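You operate a simulated robot arm through the tools that you are given. There is no shell and no other tool. Be economical: measure what you need, move in short steps, check, and stop when the job is done.

You run a simulated robot arm. Do the job below in one go: nothing can be reset, and whatever is moved stays where it is left.

Task
Brush kiln wash over the top of the setter plate.
Fine: no bare patch; brush back in its holder, lid back on the pot. Set down upright: black wash brush. A coat counts when it lies all over at full strength: go over it till it gets no stronger.

It is judged by the outcome, as a careful person would: the job done as asked, and still so three seconds after it is handed in. It fails if anything else is knocked over, pushed out of place, dropped, spilled or broken. Lids that push on must go on centred and level and be pressed home; caps that screw on are set level and turned clockwise until they are tight.

Robot
A 6-joint arm with a two-finger parallel gripper, fixed in place. Base frame: the origin is at the foot of the arm, x ahead of it, y to its left, z up; the work surface is at about z = 0.78. Units: m, degrees, N and s.
With the tool pointing down near the work surface it reaches from about 0.24 to 0.64 m from the base axis. Its first joint turns from -66.0 to 66.0 degrees. Payload 2.7 kg.
The TCP is the grasp point between the finger pads, 0.023 m short of the fingertips. In the tool frame z runs along the fingers and y along their closing line. The gripper opens to 0.094 m. The fingers are 0.038 m wide and 0.01 m thick; the gripper's body (0.054 by 0.096 m) begins 0.039 m behind the TCP.
Orientation is that of the tool frame in the base frame, as a unit quaternion [w, x, y, z]. With the fingers straight down and closing along the base's y, the tool's x points along the base's -x, its y along +y and its z along -z.

Tools
- The arm moves only by the tool send_rows. Its argument "series" is a list of rows, each an object of numbers (a shift or turn left out is 0, a gripper value left out holds the last): "ax", "ay", "az": the turn, a rotation vector about the tool's x, y, z in units of 6 degrees (1.0 is 6 degrees); "tx", "ty", "tz": the shift along the tool's x, y, z in units of 30 mm (1.0 is 30 mm); "claw": the finger opening in m, from 0 to 0.094. In form: [{"ax": .., "ay": .., "az": .., "tx": .., "ty": .., "tz": .., "claw": ..}, ...]. A call has 1 to 12 rows; each row shifts and turns the commanded pose from where the row before left it, along the tool's axes as they then stand. A call with a number of a shift or a turn outside -1 to 1 is refused whole. Each row takes 0.2 s and may step no farther than 0.05 m and 8.6 degrees from the row before; otherwise, or with a gripper value out of range, the whole call is refused. Where a pose cannot be reached the arm comes as near as it can. A force on the tool above 50 N (or 10 N above the force at the start of the call, whichever is more), or a blocked arm, ends the call early, and 0.2 s more pass. Each finger travels about 0.045 m/s and halts on what it meets, pressing with about 36 N; the grip force reading is that of the motor and also rises with nothing between the fingers. The clock runs only during rows and for 0.2 s after the last one: add rows that do not move to give the fingers time. The reply holds the time, the measured pose of the TCP, the force on the tool along the base axes, the opening and the grip force, in the units named above and with some noise, with the torque about the TCP (base axes, N m) and any sound that the robot's microphone picked up.
- Cameras (640 x 400 px; columns grow to the right, rows downward): "scene" is fixed at [0.0848, -0.4398, 1.4191]; the picture's right is [0.73, -0.68, 0.00], its down [-0.35, -0.37, -0.86] and it looks along [0.59, 0.63, -0.51] (base axes); focal length 334 px, centre (320, 200). "wrist" rides on the gripper at [0.086, 0.016, -0.074] in the tool frame; the picture's right is [-0.18, 0.98, 0.00], its down [-0.58, -0.11, -0.81] and it looks along [-0.79, -0.15, 0.59] (tool axes); focal length 243 px, centre (320, 200).
- snapshot(camera): a new picture of that camera. The clock stands still meanwhile.
- locate(camera, pixels): there is no depth. For up to 12 entries [column, row, z] of the newest picture of that camera ("zoom" is the newest enlarged one), the place [x, y] in the base frame at which the ray of that pixel passes the height z, good to about 0.003 m, but the place of the scene camera against the robot may be out by one fixed shift of up to 0.012 m in any direction. The clock stands still meanwhile.
- zoom(camera, box): a new picture of the part [left, top, right, bottom] of that camera's present view, enlarged. The clock stands still meanwhile.
- hand_in(): hands the job in; it is judged then, once.

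Keep the steps short. Do not move on a guess: measure, check each grasp and each placing, and mend mistakes. In all there are 80 turns and 54 pictures (those below and enlarged ones count). Leave the gripper open and the arm clear of the work at the hand-in unless told otherwise, and finish with a single line.

The tools are called after "Call:" as name(argument=value, ...) on one line, values as JSON. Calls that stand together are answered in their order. send_rows: Moves the arm, as the interface text tells. Its arguments: {"type":"object","properties":{"series":{"type":"array","items":{"type":"object","properties":{"ax":{"type":"number"},"ay":{"type":"number"},"az":{"type":"number"},"tx":{"type":"number"},"ty":{"type":"number"},"tz":{"type":"number"},"claw":{"type":"number"}}}}},"required":["series"]} The other tools are called the same way: snapshot (camera) takes a picture; locate (camera, pixels) gives the place at which the rays of pixels pass given heights; zoom (camera, box) takes an enlarged picture of a part of a camera's view; hand_in () hands the job in.

At the start:

```text
t: 0.0
tool_pos: [0.4335, 0.1476, 1.1485]
tcp_rot: [0.0, -0.001, 1.0, 0.0]
wrist_force: [-0.1, 0.1, -0.1]
ft_torque: [-0.01, 0.01, -0.01]
finger_gap: 0.0938
grasp_force: 0.1
```

scene: 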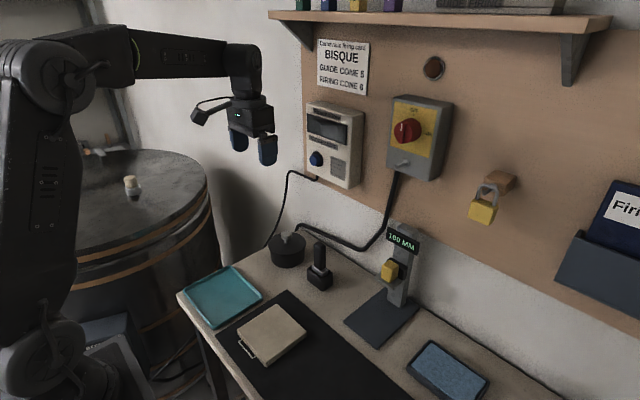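
wrist: 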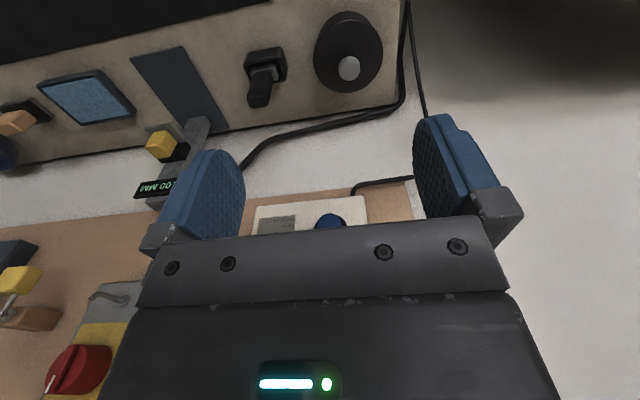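

I see a pot with a lid around scene (287,250), a brush in a holder at (320,268), and a plate at (272,333). I'll enlarge these areas to get the details.

Call:
zoom(camera="scene", box=[250, 220, 350, 300])

Call:
zoom(camera="scene", box=[170, 250, 330, 390])

Call:
zoom(camera="scene", box=[320, 210, 520, 400])

```text
5.00 times, centred on (300, 260) of scene
```

zoom: 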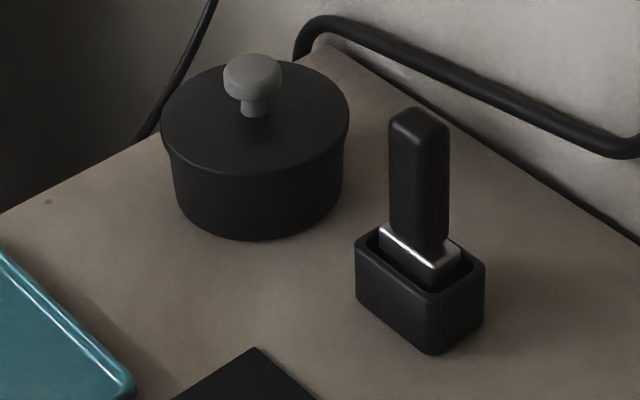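

```text
2.86 times, centred on (250, 320) of scene
```

zoom: 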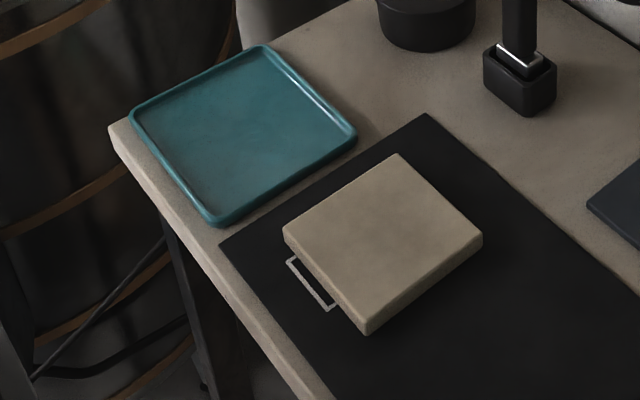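

```text
2.11 times, centred on (420, 305) of scene
```

zoom: 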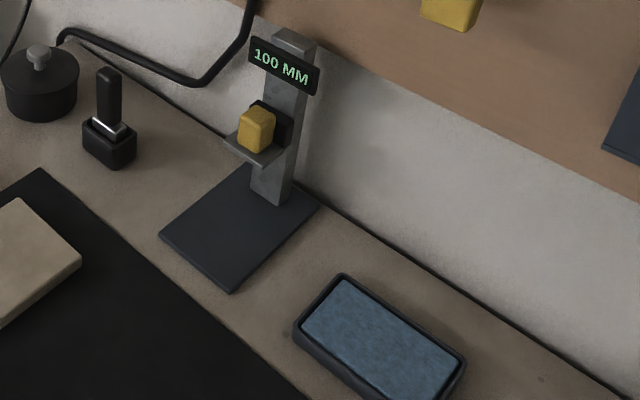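

I'll get rough positions of the pot, brush and plate from the scene camera.

Call:
locate(camera="scene", pixels=[[286.4, 235, 0.86], [286.4, 235, 0.88], [288, 268, 0.78], [319, 243, 0.88], [319, 243, 0.9], [322, 291, 0.78], [307, 279, 0.78], [333, 283, 0.78], [277, 305, 0.8], [306, 332, 0.8], [238, 333, 0.8], [267, 362, 0.8]])

Call:
locate(camera="scene", pixels=[[229, 267, 0.79], [262, 295, 0.79], [182, 292, 0.79], [214, 327, 0.79], [268, 248, 0.84], [306, 244, 0.84], [345, 322, 0.78], [385, 346, 0.78], [418, 318, 0.78], [285, 291, 0.78], [249, 346, 0.78], [240, 342, 0.78]])

```text
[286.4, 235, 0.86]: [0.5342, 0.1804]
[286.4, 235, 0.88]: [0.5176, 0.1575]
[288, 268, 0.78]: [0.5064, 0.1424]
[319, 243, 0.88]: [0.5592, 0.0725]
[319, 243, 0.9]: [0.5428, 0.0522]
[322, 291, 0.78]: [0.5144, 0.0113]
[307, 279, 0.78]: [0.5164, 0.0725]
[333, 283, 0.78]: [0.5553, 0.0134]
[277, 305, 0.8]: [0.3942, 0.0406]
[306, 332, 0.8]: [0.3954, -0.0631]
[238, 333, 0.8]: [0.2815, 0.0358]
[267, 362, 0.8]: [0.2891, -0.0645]
```

```text
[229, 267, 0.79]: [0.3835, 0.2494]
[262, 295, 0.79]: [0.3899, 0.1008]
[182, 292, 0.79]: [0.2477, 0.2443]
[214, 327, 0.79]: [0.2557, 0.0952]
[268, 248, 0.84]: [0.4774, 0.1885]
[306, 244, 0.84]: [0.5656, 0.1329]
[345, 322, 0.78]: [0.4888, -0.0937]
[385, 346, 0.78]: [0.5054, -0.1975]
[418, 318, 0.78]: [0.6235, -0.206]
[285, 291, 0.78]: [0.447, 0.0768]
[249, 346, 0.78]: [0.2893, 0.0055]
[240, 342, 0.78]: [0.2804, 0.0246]
```

The rough positions are: pot (0.535,0.175), holder (0.54,0.035), plate (0.34,-0.013). I'll back the arm off and lower it in free air so the wrist camera sees the brush and pot.

Call:
send_rows(series=[{"tx": 0.87, "ty": -0.4, "tz": 1}, {"tx": 0.87, "ty": -0.4, "tz": 1}, {"tx": 0.87, "ty": -0.4, "tz": 1}, {"tx": 0.87, "ty": -0.4, "tz": 1}, {"tx": 0.87, "ty": -0.4, "tz": 1}])

Call:
snapshot(camera="wrist")

```text
t: 1.2
tool_pos: [0.3044, 0.0879, 0.9984]
tcp_rot: [-0.001, -0.001, 1.0, 0.0]
wrist_force: [-0.4, -0.2, 0.1]
ft_torque: [0.02, 0.02, 0.01]
finger_gap: 0.0938
grasp_force: 0.1
```

```text
48 pictures are left
```

wrist: 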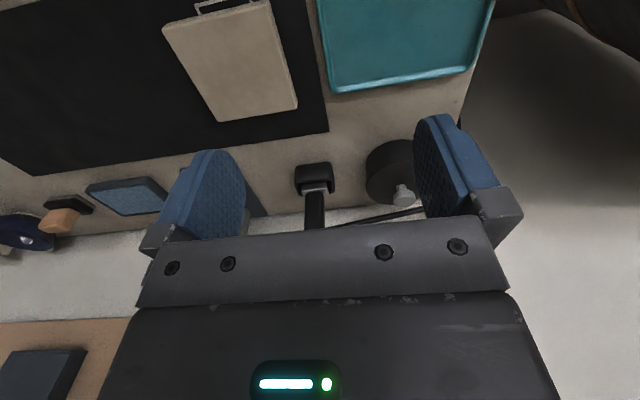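

The wrist view shows the pot and brush between the fingers. I'll enlarge that part, and the left side too, where there's an orange item I haven't identified.

Call:
zoom(camera="wrist", box=[270, 130, 430, 230])

Call:
zoom(camera="wrist", box=[0, 130, 180, 260])

```text
4.00 times, centred on (350, 180) of wrist
```

zoom: 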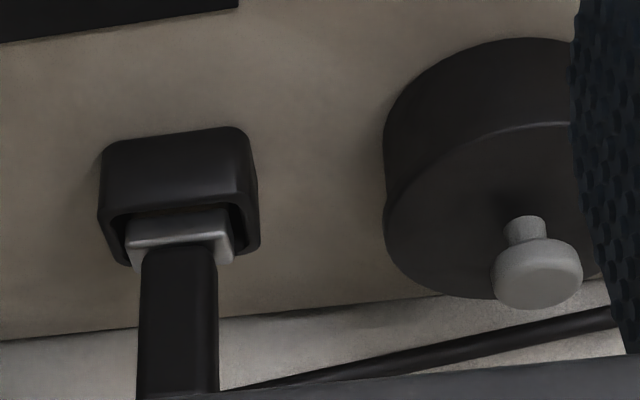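

```text
3.08 times, centred on (90, 195) of wrist
```

zoom: 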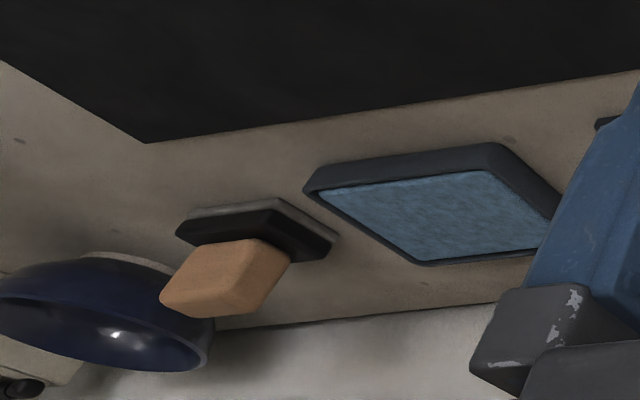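

The holder looks square to the axes. I'll measure heights by matching vertical edges: holder, brush handle, pot, lid knob.

Call:
locate(camera="scene", pixels=[[323, 291, 0.78], [322.4, 278.6, 0.81], [322.4, 278.6, 0.82], [315, 242.5, 0.88], [315, 242.5, 0.9], [325, 246, 0.88], [325, 246, 0.9], [319, 247, 0.88], [319, 247, 0.9], [318.5, 241.5, 0.9], [288, 268, 0.78], [288, 255, 0.82]])

Call:
locate(camera="wrist", pixels=[[295.75, 168, 0.78], [331, 163, 0.78], [303, 196, 0.82], [328, 194, 0.82], [304.25, 207, 0.83], [324.25, 207, 0.83], [304, 225, 0.88], [324.5, 225, 0.88], [367, 180, 0.78], [384, 213, 0.84], [404, 200, 0.87], [404, 200, 0.85]])

```text
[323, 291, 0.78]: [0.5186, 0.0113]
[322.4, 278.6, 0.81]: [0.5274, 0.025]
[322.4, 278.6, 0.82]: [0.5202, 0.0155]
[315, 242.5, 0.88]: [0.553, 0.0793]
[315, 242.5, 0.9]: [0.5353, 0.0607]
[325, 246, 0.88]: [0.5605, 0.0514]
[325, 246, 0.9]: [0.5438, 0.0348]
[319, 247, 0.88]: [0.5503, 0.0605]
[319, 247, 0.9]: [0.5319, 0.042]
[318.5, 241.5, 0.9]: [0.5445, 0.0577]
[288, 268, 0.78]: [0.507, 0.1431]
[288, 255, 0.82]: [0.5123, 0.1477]
```

```text
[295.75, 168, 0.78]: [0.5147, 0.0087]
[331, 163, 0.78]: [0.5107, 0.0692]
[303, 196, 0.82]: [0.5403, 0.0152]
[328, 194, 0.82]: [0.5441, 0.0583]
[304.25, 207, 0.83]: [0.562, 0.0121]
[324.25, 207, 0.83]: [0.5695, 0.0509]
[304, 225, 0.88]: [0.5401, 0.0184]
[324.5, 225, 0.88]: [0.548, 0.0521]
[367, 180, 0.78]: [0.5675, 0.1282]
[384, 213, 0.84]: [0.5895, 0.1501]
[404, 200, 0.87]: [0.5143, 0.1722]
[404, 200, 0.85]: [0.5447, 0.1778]
```

The holder spans about y 0.009 to 0.069 with its near edge at x≈0.513, and its top is near z 0.82. Next I'll shift sideways so the pot is centred in the wrist view, and measure the knob.

Call:
send_rows(series=[{"tx": -0.3, "ty": 1, "tz": 0.1}, {"tx": -0.3, "ty": 1, "tz": 0.1}, {"tx": -0.3, "ty": 1, "tz": 0.2}, {"tx": -0.3, "ty": 0.8, "tz": 0.2}])

Call:
zoom(camera="wrist", box=[240, 100, 420, 230])

```text
t: 2.2
tool_pos: [0.3399, 0.2039, 0.981]
tcp_rot: [0.001, 0.0, 1.0, 0.001]
wrist_force: [0.2, -0.4, 0.7]
ft_torque: [0.04, 0.02, 0.0]
finger_gap: 0.0942
grasp_force: 0.0
```

```text
3.08 times, centred on (330, 165) of wrist
```

zoom: 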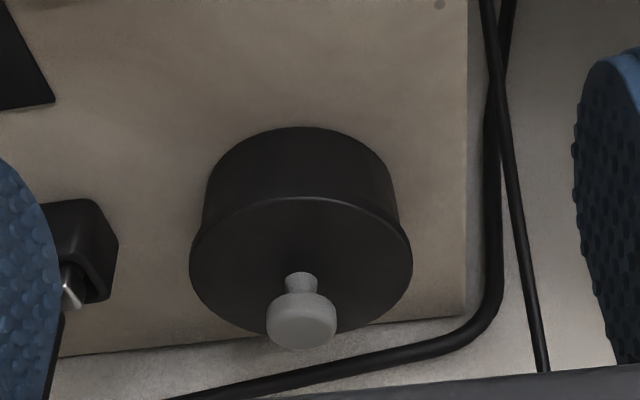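

I'll measure the lid rim, stem base, knob and pot foot in this picture.

Call:
locate(camera="zoom", pixels=[[303, 127, 0.78], [301, 197, 0.83], [301, 197, 0.84], [190, 258, 0.83], [412, 262, 0.83], [190, 258, 0.84], [412, 262, 0.84], [300, 292, 0.84], [300, 292, 0.83], [266, 315, 0.86], [337, 315, 0.86], [301, 332, 0.865]])

```text
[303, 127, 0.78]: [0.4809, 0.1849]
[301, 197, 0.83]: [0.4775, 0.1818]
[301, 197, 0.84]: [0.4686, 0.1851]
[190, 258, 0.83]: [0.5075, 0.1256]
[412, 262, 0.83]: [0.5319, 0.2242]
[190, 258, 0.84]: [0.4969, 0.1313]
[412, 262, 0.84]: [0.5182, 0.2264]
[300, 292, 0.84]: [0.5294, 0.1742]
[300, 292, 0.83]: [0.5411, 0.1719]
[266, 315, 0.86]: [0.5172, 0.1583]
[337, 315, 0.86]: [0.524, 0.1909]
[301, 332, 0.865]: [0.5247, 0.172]
```

The lid is centred near (0.526,0.174), about 0.10 m across with its top near z 0.832. The knob is about 0.033 m wide, centred near z 0.86. I'll go above it with the fingers partly closed.

Call:
send_rows(series=[{"tx": -0.9, "ty": -0.14, "tz": 0.0, "claw": 0.07}, {"tx": -0.9, "ty": -0.14, "tz": 0.0}, {"tx": -0.9, "ty": -0.14}, {"tx": -0.9, "ty": -0.14}, {"tx": -0.9, "ty": -0.14}, {"tx": -0.9, "ty": -0.14}, {"tx": -0.8, "ty": -0.14, "tz": 0.5}])

Call:
snapshot(camera="wrist")

Call:
zoom(camera="scene", box=[240, 180, 360, 280])

```text
t: 3.8
tool_pos: [0.5255, 0.1734, 0.9666]
tcp_rot: [0.0, -0.001, 1.0, 0.001]
wrist_force: [0.4, -0.4, 0.8]
ft_torque: [0.01, 0.04, -0.01]
finger_gap: 0.0703
grasp_force: 0.0
```

```text
44 pictures are left
```

wrist: 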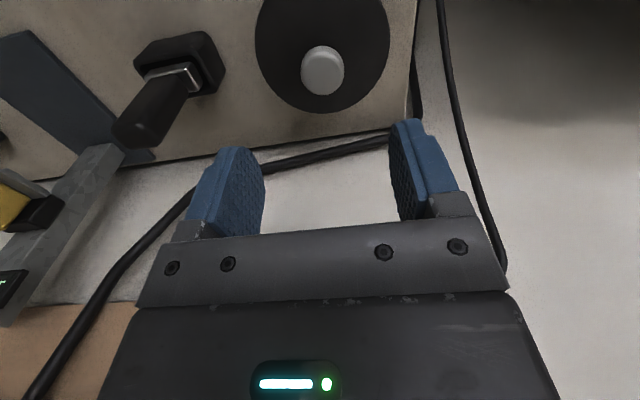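

```text
4.00 times, centred on (300, 230) of scene
```

zoom: 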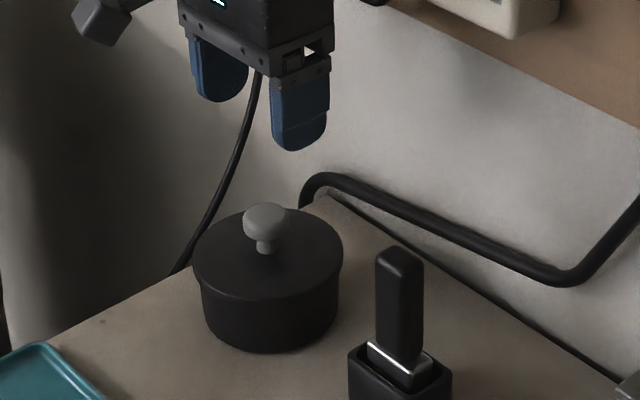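

The knob is now seen from above at wrist (322,70). I'll measure it again along with the lid rim and brush handle top.

Call:
locate(camera="wrist", pixels=[[301, 70, 0.86], [345, 70, 0.86], [301, 70, 0.87], [345, 70, 0.87], [322, 45, 0.87], [322, 95, 0.86], [255, 37, 0.83], [390, 37, 0.83], [323, 113, 0.83], [112, 128, 0.89], [160, 142, 0.89], [136, 132, 0.9]])

```text
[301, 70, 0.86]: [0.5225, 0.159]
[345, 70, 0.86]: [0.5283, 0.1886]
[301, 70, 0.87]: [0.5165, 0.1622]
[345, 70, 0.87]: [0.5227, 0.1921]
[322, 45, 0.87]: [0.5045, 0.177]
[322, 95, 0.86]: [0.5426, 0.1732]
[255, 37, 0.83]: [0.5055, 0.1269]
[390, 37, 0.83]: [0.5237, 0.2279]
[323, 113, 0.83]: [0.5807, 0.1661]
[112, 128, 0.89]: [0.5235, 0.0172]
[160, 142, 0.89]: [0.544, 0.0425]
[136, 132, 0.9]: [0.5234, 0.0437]
```

The readings agree on a knob centre at (0.527,0.174). I'll descend straight to z≈0.864.

Call:
send_rows(series=[{"tz": 0.9, "tx": -0.04}, {"tz": 0.9}, {"tz": 0.9}, {"tz": 0.7}])

Call:
zoom(camera="scene", box=[240, 180, 360, 280])

```text
t: 4.8
tool_pos: [0.526, 0.1722, 0.8636]
tcp_rot: [0.0, -0.002, 1.0, 0.001]
wrist_force: [0.8, 0.2, 0.2]
ft_torque: [-0.01, -0.03, 0.0]
finger_gap: 0.0702
grasp_force: 0.1
```

```text
4.00 times, centred on (300, 230) of scene
```

zoom: 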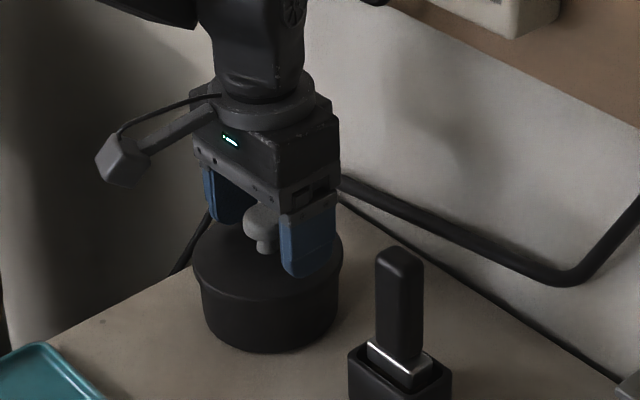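

The knob sits between the fingers, clear of the lid. I'll close on it.

Call:
send_rows(series=[{"claw": 0.045}, {"claw": 0.03}, {"claw": 0.02}, {"claw": 0.02}, {"claw": 0.02}])

```text
t: 6.0
tool_pos: [0.5271, 0.1732, 0.8639]
tcp_rot: [0.001, -0.001, 1.0, -0.001]
wrist_force: [0.1, -0.3, -0.3]
ft_torque: [0.01, 0.01, 0.0]
finger_gap: 0.0303
grasp_force: 36.4
heard: snap
```

The grip is firm on the 0.030 m knob. A "snap" was heard, so I'll lift slowly and watch the force.

Call:
send_rows(series=[{"tz": -0.1}, {"tz": -0.1}, {"tz": -0.1}])

Call:
zoom(camera="scene", box=[240, 180, 360, 280])

```text
t: 6.8
tool_pos: [0.5272, 0.1731, 0.8736]
tcp_rot: [0.002, -0.001, 1.0, 0.002]
wrist_force: [0.5, -0.5, -0.5]
ft_torque: [-0.04, -0.02, 0.01]
finger_gap: 0.0304
grasp_force: 36.2
```

```text
4.00 times, centred on (300, 230) of scene
```

zoom: 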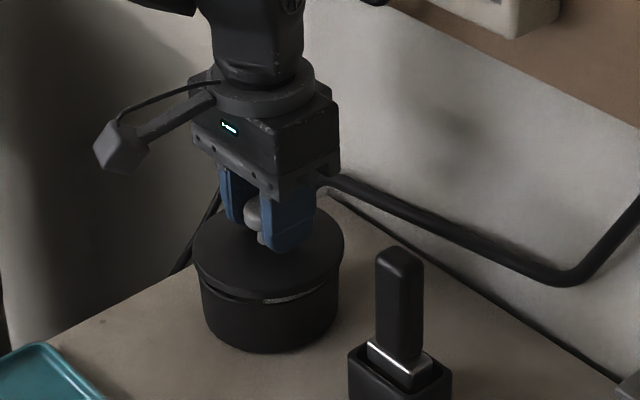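

The lid is lifting level and the pot stays put. I'll raise it clear and move over the teal tray at about (0.32,0.172).

Call:
send_rows(series=[{"tz": -0.5}, {"tz": -0.8}, {"tz": -0.8}, {"tx": 0.8}, {"tx": 1}, {"tx": 1}, {"tx": 1}, {"tx": 1}, {"tx": 1}, {"tx": 0.9}, {"tx": 0.2}])

Call:
snapshot(camera="scene")

Call:
zoom(camera="scene", box=[170, 170, 350, 340])

```text
t: 9.2
tool_pos: [0.3212, 0.1729, 0.9365]
tcp_rot: [0.0, -0.001, 1.0, 0.001]
wrist_force: [0.4, 0.1, 0.2]
ft_torque: [-0.06, 0.02, -0.02]
finger_gap: 0.0306
grasp_force: 35.7
```

```text
40 pictures are left
```

scene: 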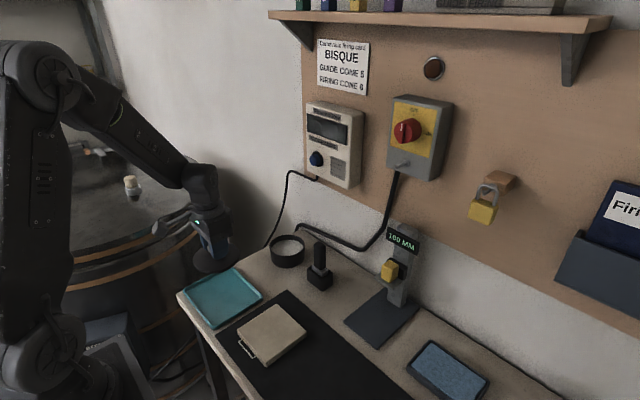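

```text
2.35 times, centred on (260, 255) of scene
```

zoom: 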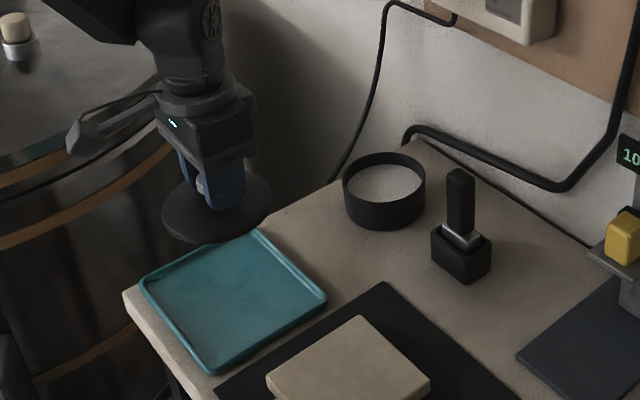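

The wash shows white in the pot, and the lid hangs level over the tray. I'll lower it, coarse first and then in 3 mm steps, watching the force.

Call:
send_rows(series=[{"tz": 0.9}, {"tz": 0.9}, {"tz": 0.7}, {"tz": 0.1}, {"tz": 0.1}, {"tz": 0.1}])

Call:
zoom(camera="scene", box=[170, 200, 300, 340])

```text
t: 10.6
tool_pos: [0.3203, 0.173, 0.8526]
tcp_rot: [0.002, -0.001, 1.0, 0.0]
wrist_force: [0.3, 0.0, -0.8]
ft_torque: [-0.02, -0.02, -0.02]
finger_gap: 0.0302
grasp_force: 35.9
```

```text
2.86 times, centred on (235, 270) of scene
```

zoom: 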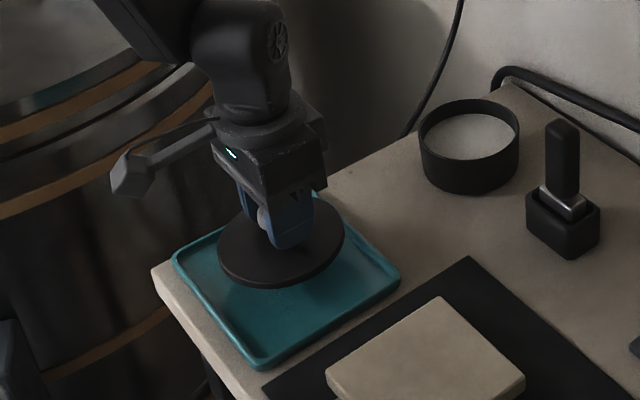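

Call:
send_rows(series=[{"tz": 0.15}, {"tz": 0.15}, {"tz": 0.1}])

Call:
zoom(camera="scene", box=[190, 230, 290, 330])

```text
t: 11.4
tool_pos: [0.3216, 0.1722, 0.8393]
tcp_rot: [0.001, 0.0, 1.0, 0.001]
wrist_force: [-0.4, -0.1, -0.6]
ft_torque: [-0.02, 0.03, 0.02]
finger_gap: 0.0304
grasp_force: 35.8
```

```text
4.00 times, centred on (240, 280) of scene
```

zoom: 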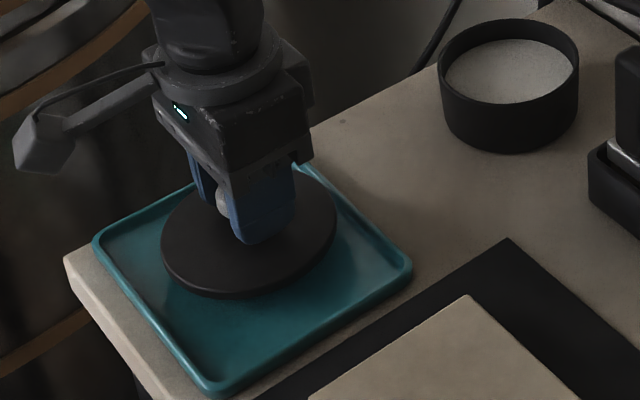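

No contact yet. I'll continue down gently.

Call:
send_rows(series=[{"tz": 0.1}, {"tz": 0.1}])

```text
t: 12.0
tool_pos: [0.3211, 0.1726, 0.8346]
tcp_rot: [-0.001, -0.001, 1.0, 0.0]
wrist_force: [0.3, 0.8, -0.8]
ft_torque: [-0.02, 0.0, 0.0]
finger_gap: 0.03
grasp_force: 36.1
```

Call:
send_rows(series=[{"tz": 0.1}, {"tz": 0.1}])

```text
t: 12.6
tool_pos: [0.32, 0.1725, 0.8277]
tcp_rot: [0.001, 0.0, 1.0, 0.001]
wrist_force: [0.4, -0.5, 0.3]
ft_torque: [0.02, -0.04, -0.01]
finger_gap: 0.0302
grasp_force: 36.1
```

Call:
send_rows(series=[{"tz": 0.07}, {"tz": 0.07}])

```text
t: 13.2
tool_pos: [0.3202, 0.1736, 0.8235]
tcp_rot: [0.0, 0.0, 1.0, 0.001]
wrist_force: [-0.2, -0.1, -0.2]
ft_torque: [0.01, -0.01, 0.0]
finger_gap: 0.0301
grasp_force: 35.5
```

Call:
send_rows(series=[{"tz": 0.07}, {"tz": 0.07}])

Call:
zoom(camera="scene", box=[200, 240, 280, 320])

```text
t: 13.8
tool_pos: [0.321, 0.1733, 0.821]
tcp_rot: [0.001, -0.001, 1.0, 0.0]
wrist_force: [-5.9, -8.8, 35.7]
ft_torque: [-0.3, 0.38, 0.06]
finger_gap: 0.0306
grasp_force: 36.1
```

```text
5.00 times, centred on (240, 280) of scene
```

zoom: 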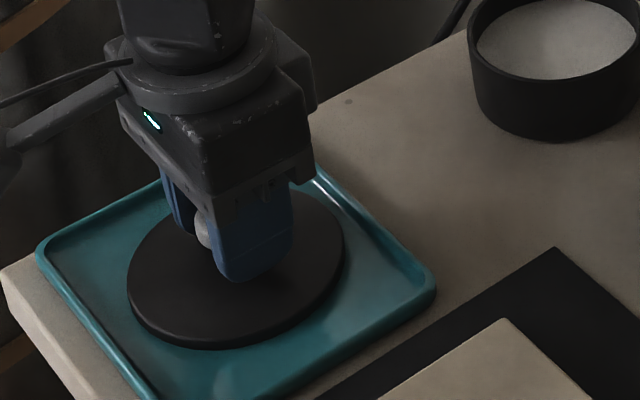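

There is firm contact at z≈0.821. I'll ease off 1 mm, open, and lift straight up clear.

Call:
send_rows(series=[{"tz": -0.04}, {"claw": 0.05}, {"claw": 0.06}, {"claw": 0.06}, {"tz": -0.5}, {"tz": -1}, {"tz": -1}, {"tz": -1}])

Call:
zoom(camera="scene", box=[180, 220, 300, 330])

```text
t: 15.6
tool_pos: [0.3215, 0.1733, 0.9247]
tcp_rot: [0.0, -0.001, 1.0, 0.0]
wrist_force: [-0.6, 0.5, -0.3]
ft_torque: [-0.01, -0.02, -0.01]
finger_gap: 0.0601
grasp_force: 0.0
```

```text
3.64 times, centred on (240, 275) of scene
```

zoom: 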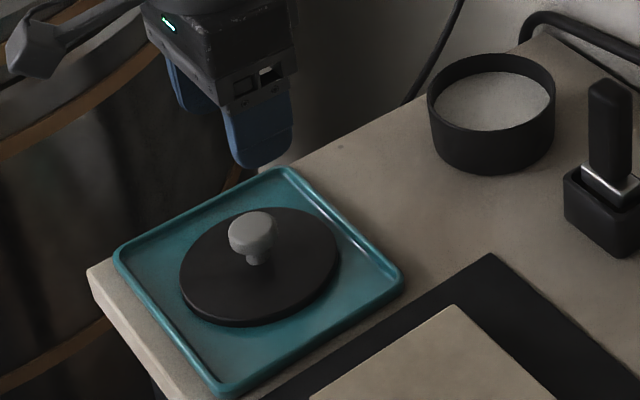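

The lid rests flat in the tray. Next I'll move up and over toward the brush to view it closely.

Call:
send_rows(series=[{"tx": -0.8, "ty": -0.9, "tz": -0.5, "claw": 0.07}, {"tx": -0.8, "ty": -0.9, "tz": -0.5}, {"tx": -0.8, "ty": -0.9, "tz": -0.5}, {"tx": -0.8, "ty": -0.9, "tz": -0.5}, {"tx": -0.8, "ty": -0.9, "tz": -0.5}])

Call:
zoom(camera="wrist", box=[220, 40, 420, 230])

```text
t: 16.8
tool_pos: [0.4404, 0.0394, 0.9999]
tcp_rot: [-0.001, -0.001, 1.0, 0.001]
wrist_force: [-0.3, 0.3, -0.2]
ft_torque: [0.0, -0.01, -0.05]
finger_gap: 0.0699
grasp_force: 0.2
```

```text
2.11 times, centred on (320, 135) of wrist
```

zoom: 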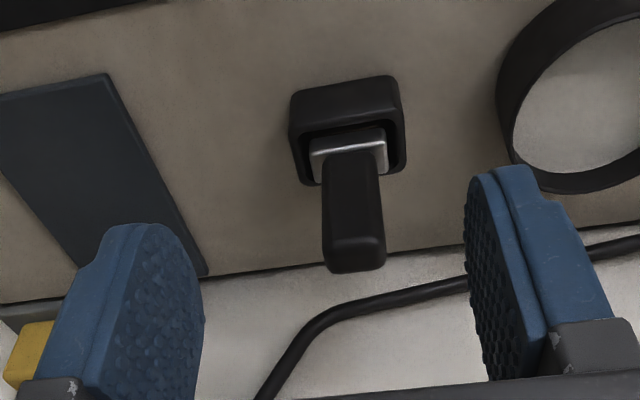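

I'll measure the handle and holder edges here.

Call:
locate(camera="zoom", pixels=[[291, 100, 0.78], [396, 82, 0.78], [323, 242, 0.9], [385, 238, 0.9], [323, 242, 0.91], [385, 238, 0.91], [327, 270, 0.9], [383, 268, 0.9], [313, 152, 0.825], [383, 137, 0.825], [323, 165, 0.835], [379, 157, 0.835]])

Call:
locate(camera="zoom", pixels=[[303, 183, 0.82], [404, 170, 0.82], [292, 122, 0.82], [399, 108, 0.82], [322, 200, 0.86], [381, 195, 0.86], [323, 220, 0.88], [383, 216, 0.88]])

```text
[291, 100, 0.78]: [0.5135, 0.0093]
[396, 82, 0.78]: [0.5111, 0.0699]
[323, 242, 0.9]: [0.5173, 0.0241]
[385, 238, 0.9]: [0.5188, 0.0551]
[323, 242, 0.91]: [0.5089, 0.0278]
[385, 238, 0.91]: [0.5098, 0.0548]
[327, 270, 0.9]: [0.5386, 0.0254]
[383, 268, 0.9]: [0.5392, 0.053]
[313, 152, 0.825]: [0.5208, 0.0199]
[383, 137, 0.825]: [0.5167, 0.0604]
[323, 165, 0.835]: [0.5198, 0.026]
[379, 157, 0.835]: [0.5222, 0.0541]
```

```text
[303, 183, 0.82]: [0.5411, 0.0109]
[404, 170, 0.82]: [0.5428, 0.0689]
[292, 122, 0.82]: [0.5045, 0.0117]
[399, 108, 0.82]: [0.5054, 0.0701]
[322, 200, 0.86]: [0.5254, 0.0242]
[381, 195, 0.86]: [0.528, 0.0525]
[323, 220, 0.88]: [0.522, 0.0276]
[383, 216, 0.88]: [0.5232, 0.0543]
```

The handle spans y 0.025 to 0.054 and is centred near (0.530,0.0395), with its top near z 0.895. I'll come above it, then down over the handle to z≈0.872.

Call:
send_rows(series=[{"tx": -1}, {"tx": -1}, {"tx": -1}, {"tz": 0.9}, {"tz": 0.9}, {"tz": 0.2}])

Call:
snapshot(camera="wrist")

Call:
zoom(camera="scene", box=[270, 190, 370, 290])

```text
t: 18.2
tool_pos: [0.5302, 0.0372, 0.9415]
tcp_rot: [0.001, -0.001, 1.0, 0.001]
wrist_force: [0.8, -0.8, 1.1]
ft_torque: [0.01, -0.01, -0.01]
finger_gap: 0.07
grasp_force: 0.1
```

```text
33 pictures are left
```

wrist: 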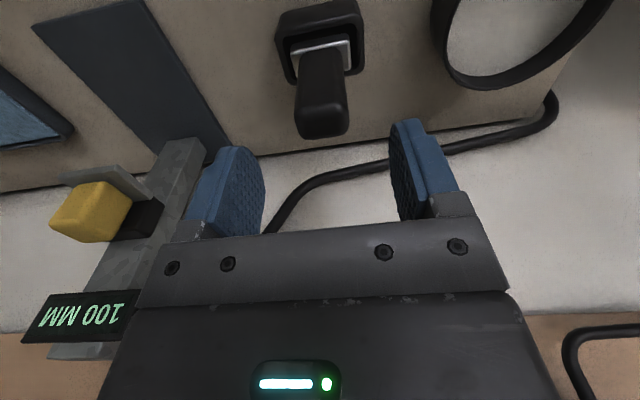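

```text
4.00 times, centred on (320, 240) of scene
```

zoom: 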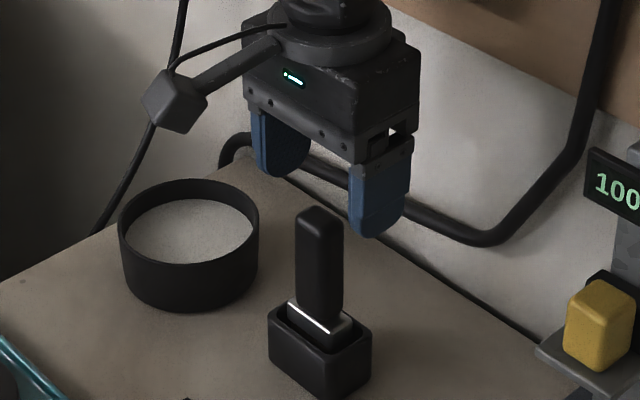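

I'll measure the handle's top face, the gauge shelf (for clearance), and the wash level.

Call:
locate(camera="wrist", pixels=[[297, 110, 0.89], [347, 103, 0.89], [303, 136, 0.89], [346, 130, 0.89], [297, 110, 0.9], [347, 103, 0.9], [303, 136, 0.9], [346, 130, 0.9], [450, 80, 0.825], [560, 60, 0.825]])

```text
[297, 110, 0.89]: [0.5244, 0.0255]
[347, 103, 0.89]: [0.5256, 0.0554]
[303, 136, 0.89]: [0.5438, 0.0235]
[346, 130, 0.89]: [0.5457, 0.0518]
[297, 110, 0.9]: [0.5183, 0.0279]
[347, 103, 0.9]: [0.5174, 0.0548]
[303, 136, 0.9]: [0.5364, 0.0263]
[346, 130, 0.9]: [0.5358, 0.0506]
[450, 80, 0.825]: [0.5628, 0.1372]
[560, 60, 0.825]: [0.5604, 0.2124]
```

The handle centre is (0.531,0.0395). I'll descend around the handle.

Call:
send_rows(series=[{"tz": 0.6, "tx": -0.05, "ty": 0.07}, {"tz": 0.6}, {"tz": 0.6}, {"tz": 0.5}])

Call:
zoom(camera="scene", box=[270, 210, 370, 300])

```text
t: 19.2
tool_pos: [0.5325, 0.0414, 0.8718]
tcp_rot: [0.001, -0.001, 1.0, 0.001]
wrist_force: [-1.3, -0.6, -0.2]
ft_torque: [0.0, 0.0, 0.01]
finger_gap: 0.0698
grasp_force: 0.0
```

```text
4.44 times, centred on (320, 255) of scene
```

zoom: 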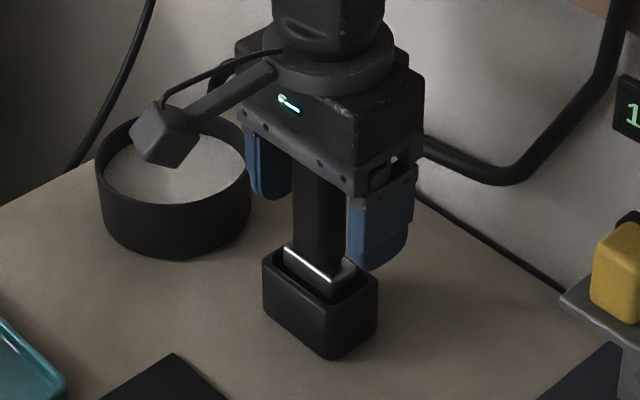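

The fingers straddle the handle above the ferrule. I'll close, then lift straight up a little.

Call:
send_rows(series=[{"claw": 0.045}, {"claw": 0.03}, {"claw": 0.02}, {"claw": 0.015}, {"claw": 0.015}, {"claw": 0.015}])

Call:
send_rows(series=[{"tz": -0.2}, {"tz": -0.4}, {"tz": -0.7}, {"tz": -0.9}, {"tz": -0.9}])

Call:
zoom(camera="scene", box=[260, 180, 370, 300])

```text
t: 20.6
tool_pos: [0.5326, 0.0404, 0.8719]
tcp_rot: [0.0, -0.001, 1.0, 0.0]
wrist_force: [-0.5, 0.2, -0.3]
ft_torque: [0.03, -0.01, 0.02]
finger_gap: 0.0294
grasp_force: 36.6
```

```text
t: 21.8
tool_pos: [0.5294, 0.0381, 0.9655]
tcp_rot: [0.001, -0.002, 1.0, 0.0]
wrist_force: [0.2, -0.2, 0.1]
ft_torque: [0.01, 0.0, -0.04]
finger_gap: 0.0295
grasp_force: 36.3
```

```text
3.33 times, centred on (315, 240) of scene
```

zoom: 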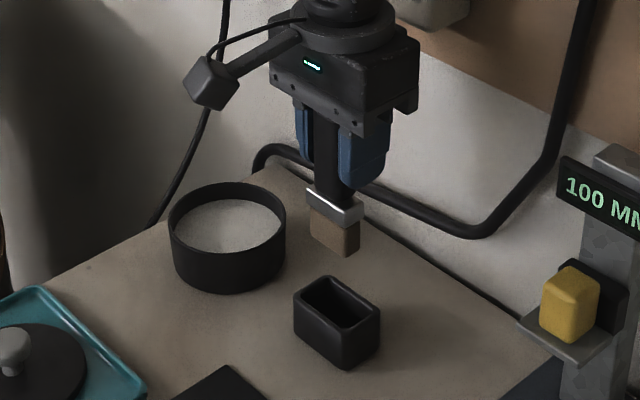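

The brush is out and held upright, with bristles at zoom (335,235). I'll measure how far the bristle tip hangs below the TCP.

Call:
locate(camera="zoom", pixels=[[344, 257, 0.87], [344, 257, 0.88], [344, 257, 0.89], [310, 238, 0.88], [360, 250, 0.88], [175, 230, 0.83], [285, 220, 0.83], [228, 250, 0.815], [228, 198, 0.815]])

Call:
snapshot(camera="wrist")

```text
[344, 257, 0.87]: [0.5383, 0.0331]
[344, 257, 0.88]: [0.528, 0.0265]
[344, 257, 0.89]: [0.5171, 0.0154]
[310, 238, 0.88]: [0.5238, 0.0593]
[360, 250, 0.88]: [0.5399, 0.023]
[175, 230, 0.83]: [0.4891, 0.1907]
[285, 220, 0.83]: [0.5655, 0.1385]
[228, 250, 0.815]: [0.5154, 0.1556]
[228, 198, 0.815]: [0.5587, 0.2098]
```

```text
29 pictures are left
```

wrist: 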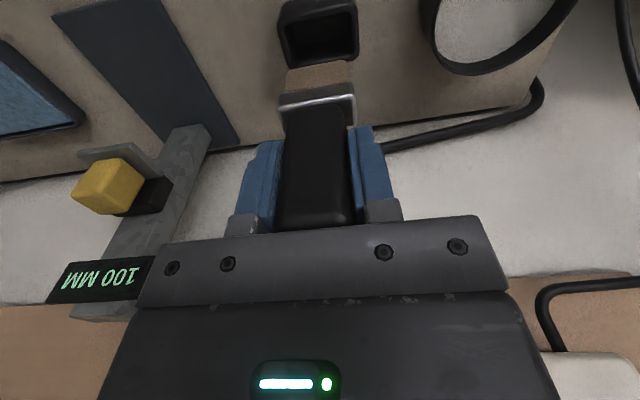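

The tip is about 0.079 m below the TCP. I'll carry the brush over the pot centre (0.528,0.175).

Call:
send_rows(series=[{"ty": 0.91}, {"ty": 0.91}, {"ty": 0.91}, {"ty": 0.91}, {"ty": 0.91}, {"tz": 0.7}, {"tz": 0.7}])

Call:
zoom(camera="scene", box=[240, 190, 340, 280])

Call:
zoom(camera="wrist", box=[220, 0, 420, 140])

```text
t: 23.4
tool_pos: [0.5305, 0.1771, 0.9212]
tcp_rot: [0.0, -0.001, 1.0, 0.0]
wrist_force: [0.1, 0.2, -0.1]
ft_torque: [0.0, 0.0, 0.02]
finger_gap: 0.0297
grasp_force: 35.5
```

```text
4.44 times, centred on (290, 235) of scene
```

zoom: 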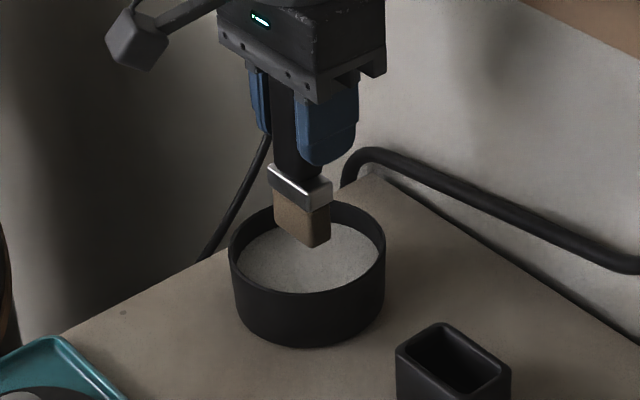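

```text
2.86 times, centred on (320, 70) of wrist
```

zoom: 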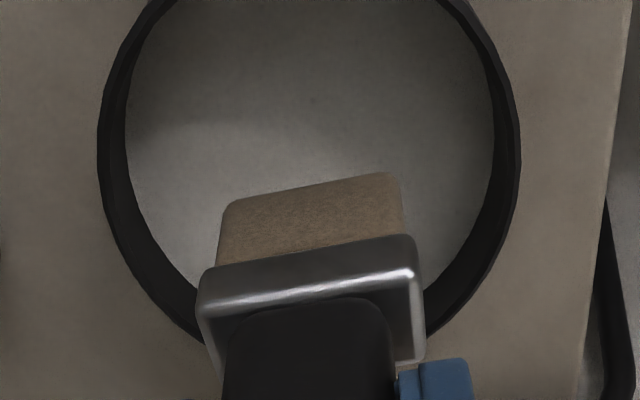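

Call:
locate(camera="zoom", pixels=[[228, 205, 0.835], [390, 174, 0.835], [228, 205, 0.845], [390, 174, 0.845], [98, 150, 0.83], [519, 150, 0.83], [128, 130, 0.81], [493, 130, 0.81], [128, 130, 0.82], [493, 130, 0.82], [110, 90, 0.83], [505, 90, 0.83]])

```text
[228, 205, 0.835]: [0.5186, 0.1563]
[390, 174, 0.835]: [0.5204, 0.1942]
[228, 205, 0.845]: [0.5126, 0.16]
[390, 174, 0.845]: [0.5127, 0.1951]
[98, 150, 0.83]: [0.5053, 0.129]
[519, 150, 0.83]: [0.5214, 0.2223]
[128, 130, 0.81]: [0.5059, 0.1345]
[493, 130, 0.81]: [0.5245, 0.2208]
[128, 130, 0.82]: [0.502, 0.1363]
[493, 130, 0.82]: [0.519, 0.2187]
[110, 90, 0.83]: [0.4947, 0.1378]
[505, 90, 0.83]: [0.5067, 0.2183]
```

The tip is 0.079 to 0.085 m below the TCP, with the brush centred over the wash. I'll lower it in small steps and look.

Call:
send_rows(series=[{"tz": 0.4}, {"tz": 0.4}, {"tz": 0.3}])

Call:
zoom(camera="scene", box=[250, 200, 330, 280])

```text
t: 24.2
tool_pos: [0.5313, 0.1774, 0.895]
tcp_rot: [0.003, -0.001, 1.0, 0.0]
wrist_force: [-9.1, -2.0, 30.0]
ft_torque: [-0.2, 0.96, 0.04]
finger_gap: 0.0299
grasp_force: 36.2
```

```text
5.00 times, centred on (290, 240) of scene
```

zoom: 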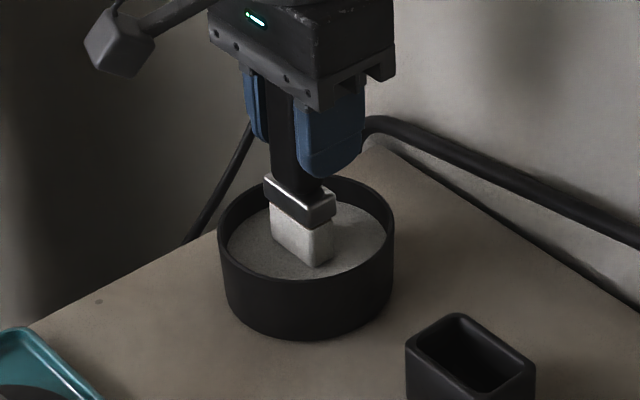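

The bristles turned white, so they are loaded, with 30 N of contact at z 0.895. I'll lift out and check that the brush still sits straight in the grip.

Call:
send_rows(series=[{"tz": -0.5}, {"tz": -0.9}, {"tz": -0.9}])

Call:
zoom(camera="wrist", box=[220, 20, 420, 240])

Call:
zoom(camera="scene", box=[250, 160, 350, 270])

```text
t: 25.0
tool_pos: [0.5318, 0.1777, 0.9594]
tcp_rot: [0.0, 0.0, 1.0, 0.0]
wrist_force: [-0.2, 0.2, 0.1]
ft_torque: [0.0, -0.01, -0.01]
finger_gap: 0.0295
grasp_force: 36.0
```

```text
1.82 times, centred on (320, 130) of wrist
```

zoom: 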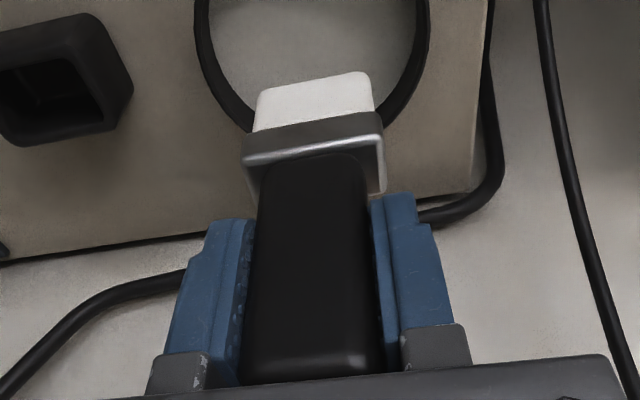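

```text
3.64 times, centred on (300, 215) of scene
```

zoom: 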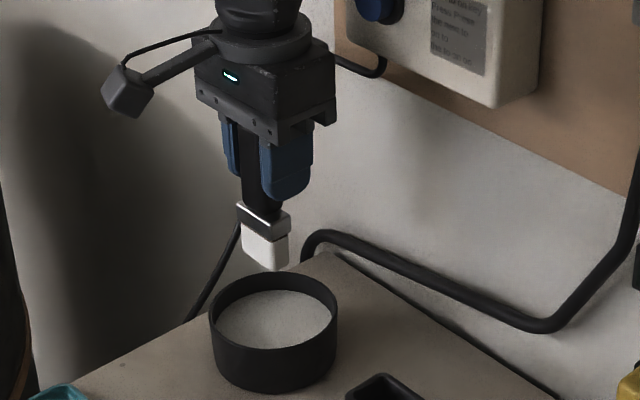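

The brush is straight and loaded. I'll retreat to a pose behind the plate so the wrist camera can measure it.

Call:
send_rows(series=[{"tx": 0.9, "ty": -0.55, "tz": -0.3}, {"tx": 0.9, "ty": -0.55, "tz": -0.3}, {"tx": 0.9, "ty": -0.55, "tz": -0.3}, {"tx": 0.9, "ty": -0.55, "tz": -0.3}, {"tx": 0.9, "ty": -0.55, "tz": -0.3}, {"tx": 0.9, "ty": -0.55, "tz": -0.3}, {"tx": 0.9, "ty": -0.55, "tz": -0.3}, {"tx": 0.9, "ty": -0.55, "tz": -0.3}, {"tx": 0.9, "ty": -0.55, "tz": -0.3}, {"tx": 0.9, "ty": -0.55, "tz": -0.3}])

Call:
snapshot(camera="wrist")

```text
t: 27.2
tool_pos: [0.2612, 0.0122, 1.0496]
tcp_rot: [0.001, -0.001, 1.0, 0.001]
wrist_force: [0.7, 0.5, -0.9]
ft_torque: [0.0, -0.02, 0.0]
finger_gap: 0.0294
grasp_force: 36.4
```

```text
23 pictures are left
```

wrist: 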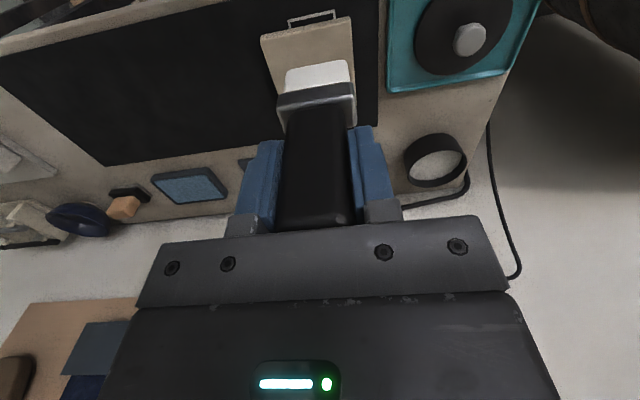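

Call:
zoom(camera="wrist", box=[240, 0, 380, 110])

```text
3.64 times, centred on (310, 55) of wrist
```

zoom: 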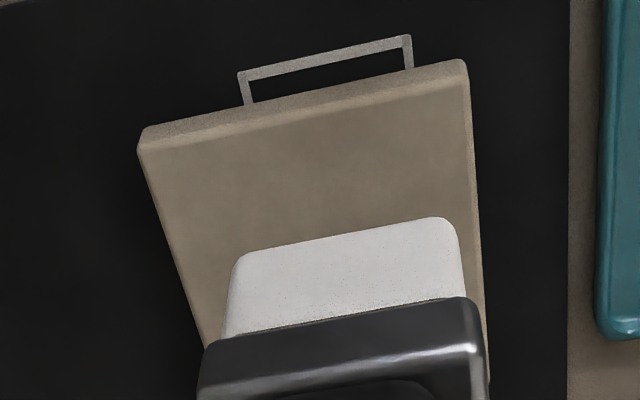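

I'll measure the plate corners and edges at candidate heights.

Call:
locate(camera="zoom", pixels=[[141, 153, 0.8], [467, 83, 0.8], [141, 153, 0.795], [467, 83, 0.795], [147, 130, 0.782], [462, 61, 0.782], [205, 345, 0.797], [482, 300, 0.797], [240, 74, 0.782], [410, 36, 0.782]])

Call:
locate(camera="scene", pixels=[[277, 305, 0.797], [306, 332, 0.797], [238, 333, 0.797], [267, 362, 0.797], [239, 337, 0.782], [266, 367, 0.782], [306, 337, 0.782]])

```text
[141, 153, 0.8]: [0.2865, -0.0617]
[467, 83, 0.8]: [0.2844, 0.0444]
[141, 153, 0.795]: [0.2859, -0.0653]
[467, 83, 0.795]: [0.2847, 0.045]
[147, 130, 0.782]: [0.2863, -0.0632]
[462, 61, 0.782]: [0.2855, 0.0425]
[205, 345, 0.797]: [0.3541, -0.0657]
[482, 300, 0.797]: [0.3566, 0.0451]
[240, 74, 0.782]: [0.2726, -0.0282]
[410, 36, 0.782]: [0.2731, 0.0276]
```

```text
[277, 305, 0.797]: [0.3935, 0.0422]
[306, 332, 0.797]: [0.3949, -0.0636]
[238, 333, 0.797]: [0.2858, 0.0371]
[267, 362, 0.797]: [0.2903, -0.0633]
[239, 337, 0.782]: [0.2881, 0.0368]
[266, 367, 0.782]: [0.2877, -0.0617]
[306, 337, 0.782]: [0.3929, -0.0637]
```

The plate top spans x 0.285 to 0.395 and y -0.065 to 0.045 at z≈0.797. I'll go to the first lane (y≈-0.049) at the far edge, just above the surface.

Call:
send_rows(series=[{"tx": -0.86, "ty": -0.41, "tz": 1.0}, {"tx": -0.86, "ty": -0.41, "tz": 1.0}, {"tx": -0.86, "ty": -0.41, "tz": 1.0}, {"tx": -0.86, "ty": -0.41, "tz": 1.0}, {"tx": -0.86, "ty": -0.41, "tz": 1.0}, {"tz": 0.2}])

Call:
send_rows(series=[{"tz": 0.1}, {"tz": 0.1}, {"tz": 0.1}])

Call:
zoom(camera="scene", box=[220, 250, 350, 370])

```text
t: 28.6
tool_pos: [0.3927, -0.0503, 0.893]
tcp_rot: [0.0, -0.002, 1.0, 0.0]
wrist_force: [0.1, 0.1, -0.7]
ft_torque: [-0.01, 0.0, 0.0]
finger_gap: 0.0294
grasp_force: 36.0
```

```text
t: 29.4
tool_pos: [0.3926, -0.0506, 0.8855]
tcp_rot: [0.002, -0.001, 1.0, 0.0]
wrist_force: [-6.6, 3.4, 34.8]
ft_torque: [0.24, 0.81, 0.01]
finger_gap: 0.0294
grasp_force: 35.9
```

```text
3.33 times, centred on (285, 310) of scene
```

zoom: 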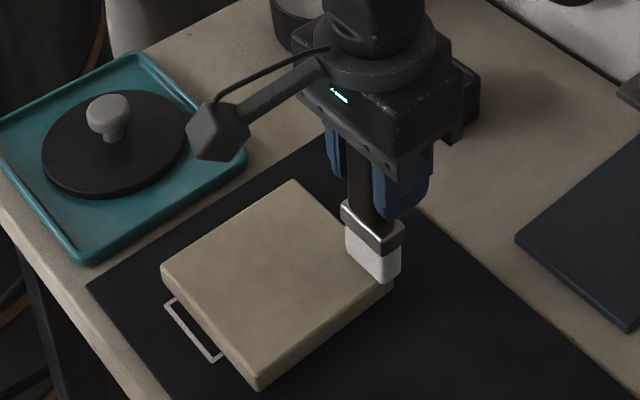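

Contact is at z≈0.8855 with 35 N, which is more than I want. I'll ease up about 1.3 mm, then do a first light stroke toward me along x.

Call:
send_rows(series=[{"tz": -0.045}, {"tx": 0.3}, {"tx": 0.3}, {"tx": 0.3}])

Call:
zoom(camera="scene", box=[220, 250, 350, 370])

```text
t: 30.4
tool_pos: [0.3655, -0.0507, 0.8853]
tcp_rot: [0.003, -0.001, 1.0, 0.0]
wrist_force: [8.4, -0.4, 17.0]
ft_torque: [0.0, -0.72, 0.01]
finger_gap: 0.0298
grasp_force: 35.6
```

```text
3.33 times, centred on (285, 310) of scene
```

zoom: 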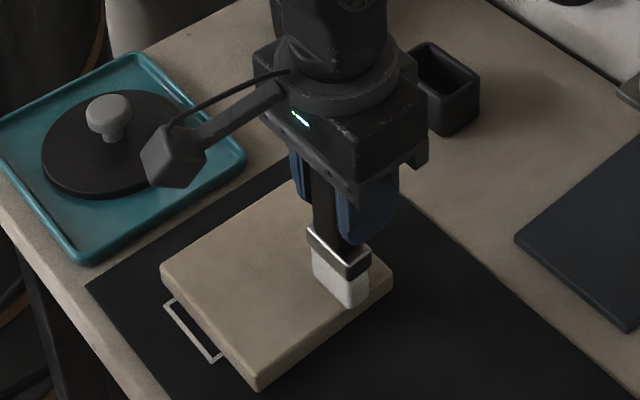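

The friction is 8 N and the plate hasn't moved. I'll ease off slightly more, finish the stroke, and stroke back.

Call:
send_rows(series=[{"tx": 0.65, "tz": -0.012}, {"tx": 0.65}, {"tx": 0.65}, {"tx": 0.63}, {"tx": -0.7}, {"tx": -0.7}, {"tx": -0.7}, {"tx": -0.7}, {"tx": -0.65}])

Call:
zoom(camera="scene", box=[220, 250, 350, 370])

```text
t: 32.4
tool_pos: [0.3908, -0.0505, 0.8856]
tcp_rot: [0.001, -0.001, 1.0, 0.0]
wrist_force: [-4.4, -0.1, 12.0]
ft_torque: [0.06, 0.33, -0.01]
finger_gap: 0.0292
grasp_force: 36.4
```

```text
3.33 times, centred on (285, 310) of scene
```

zoom: 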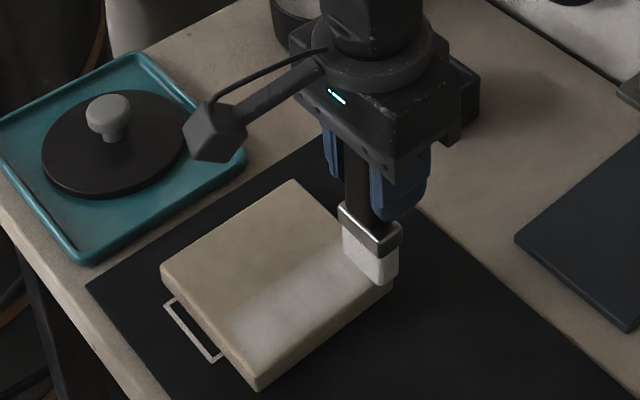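

The wash is going on in a strip and the plate hasn't moved. I'll go on with overlapping strokes, starting right at the -y edge.

Call:
send_rows(series=[{"ty": -0.25}, {"tx": 0.7}, {"tx": 0.7}, {"tx": 0.7}, {"tx": 0.7}, {"tx": 0.7}, {"ty": 0.43}, {"tx": -0.7}, {"tx": -0.7}, {"tx": -0.7}, {"tx": -0.7}, {"tx": -0.7}])

Call:
send_rows(series=[{"ty": 0.5}, {"tx": 0.7}, {"tx": 0.7}, {"tx": 0.7}, {"tx": 0.7}, {"tx": 0.7}, {"ty": 0.5}, {"tx": -0.7}, {"tx": -0.7}, {"tx": -0.7}, {"tx": -0.7}, {"tx": -0.7}])

Call:
zoom(camera="scene", box=[220, 250, 350, 370])

```text
t: 35.0
tool_pos: [0.3898, -0.0453, 0.8856]
tcp_rot: [0.0, -0.001, 1.0, 0.0]
wrist_force: [-0.1, 0.6, -1.3]
ft_torque: [-0.02, -0.02, 0.03]
finger_gap: 0.0295
grasp_force: 35.9
```

```text
t: 37.6
tool_pos: [0.3896, -0.0141, 0.8853]
tcp_rot: [0.0, -0.001, 1.0, 0.0]
wrist_force: [-0.8, 0.3, -0.3]
ft_torque: [0.0, -0.01, 0.01]
finger_gap: 0.0294
grasp_force: 36.3
```

```text
3.33 times, centred on (285, 310) of scene
```

zoom: 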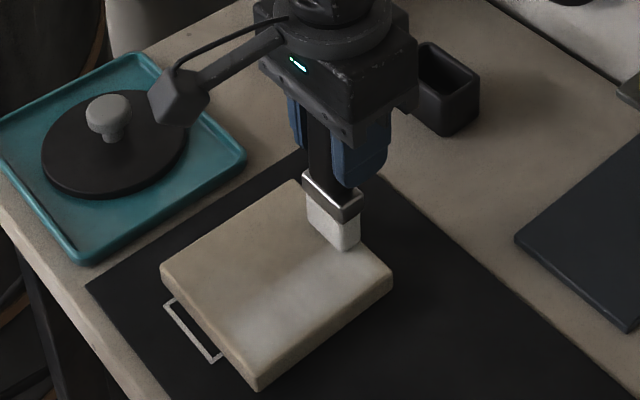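

The force has dropped to nothing, so the brush is barely touching. I'll press down about 1 mm and check the force.

Call:
send_rows(series=[{"tz": 0.03}, {"tx": 0.2}])

```text
t: 38.2
tool_pos: [0.3848, -0.0147, 0.885]
tcp_rot: [0.002, -0.001, 1.0, 0.001]
wrist_force: [0.0, -0.1, -1.3]
ft_torque: [-0.02, 0.0, 0.01]
finger_gap: 0.0291
grasp_force: 36.8
```

Call:
send_rows(series=[{"tz": 0.03}, {"tx": 0.2}])

```text
t: 38.8
tool_pos: [0.3789, -0.0133, 0.8847]
tcp_rot: [0.003, 0.0, 1.0, 0.001]
wrist_force: [3.8, -0.2, 7.0]
ft_torque: [-0.04, -0.37, 0.02]
finger_gap: 0.0297
grasp_force: 36.0
```

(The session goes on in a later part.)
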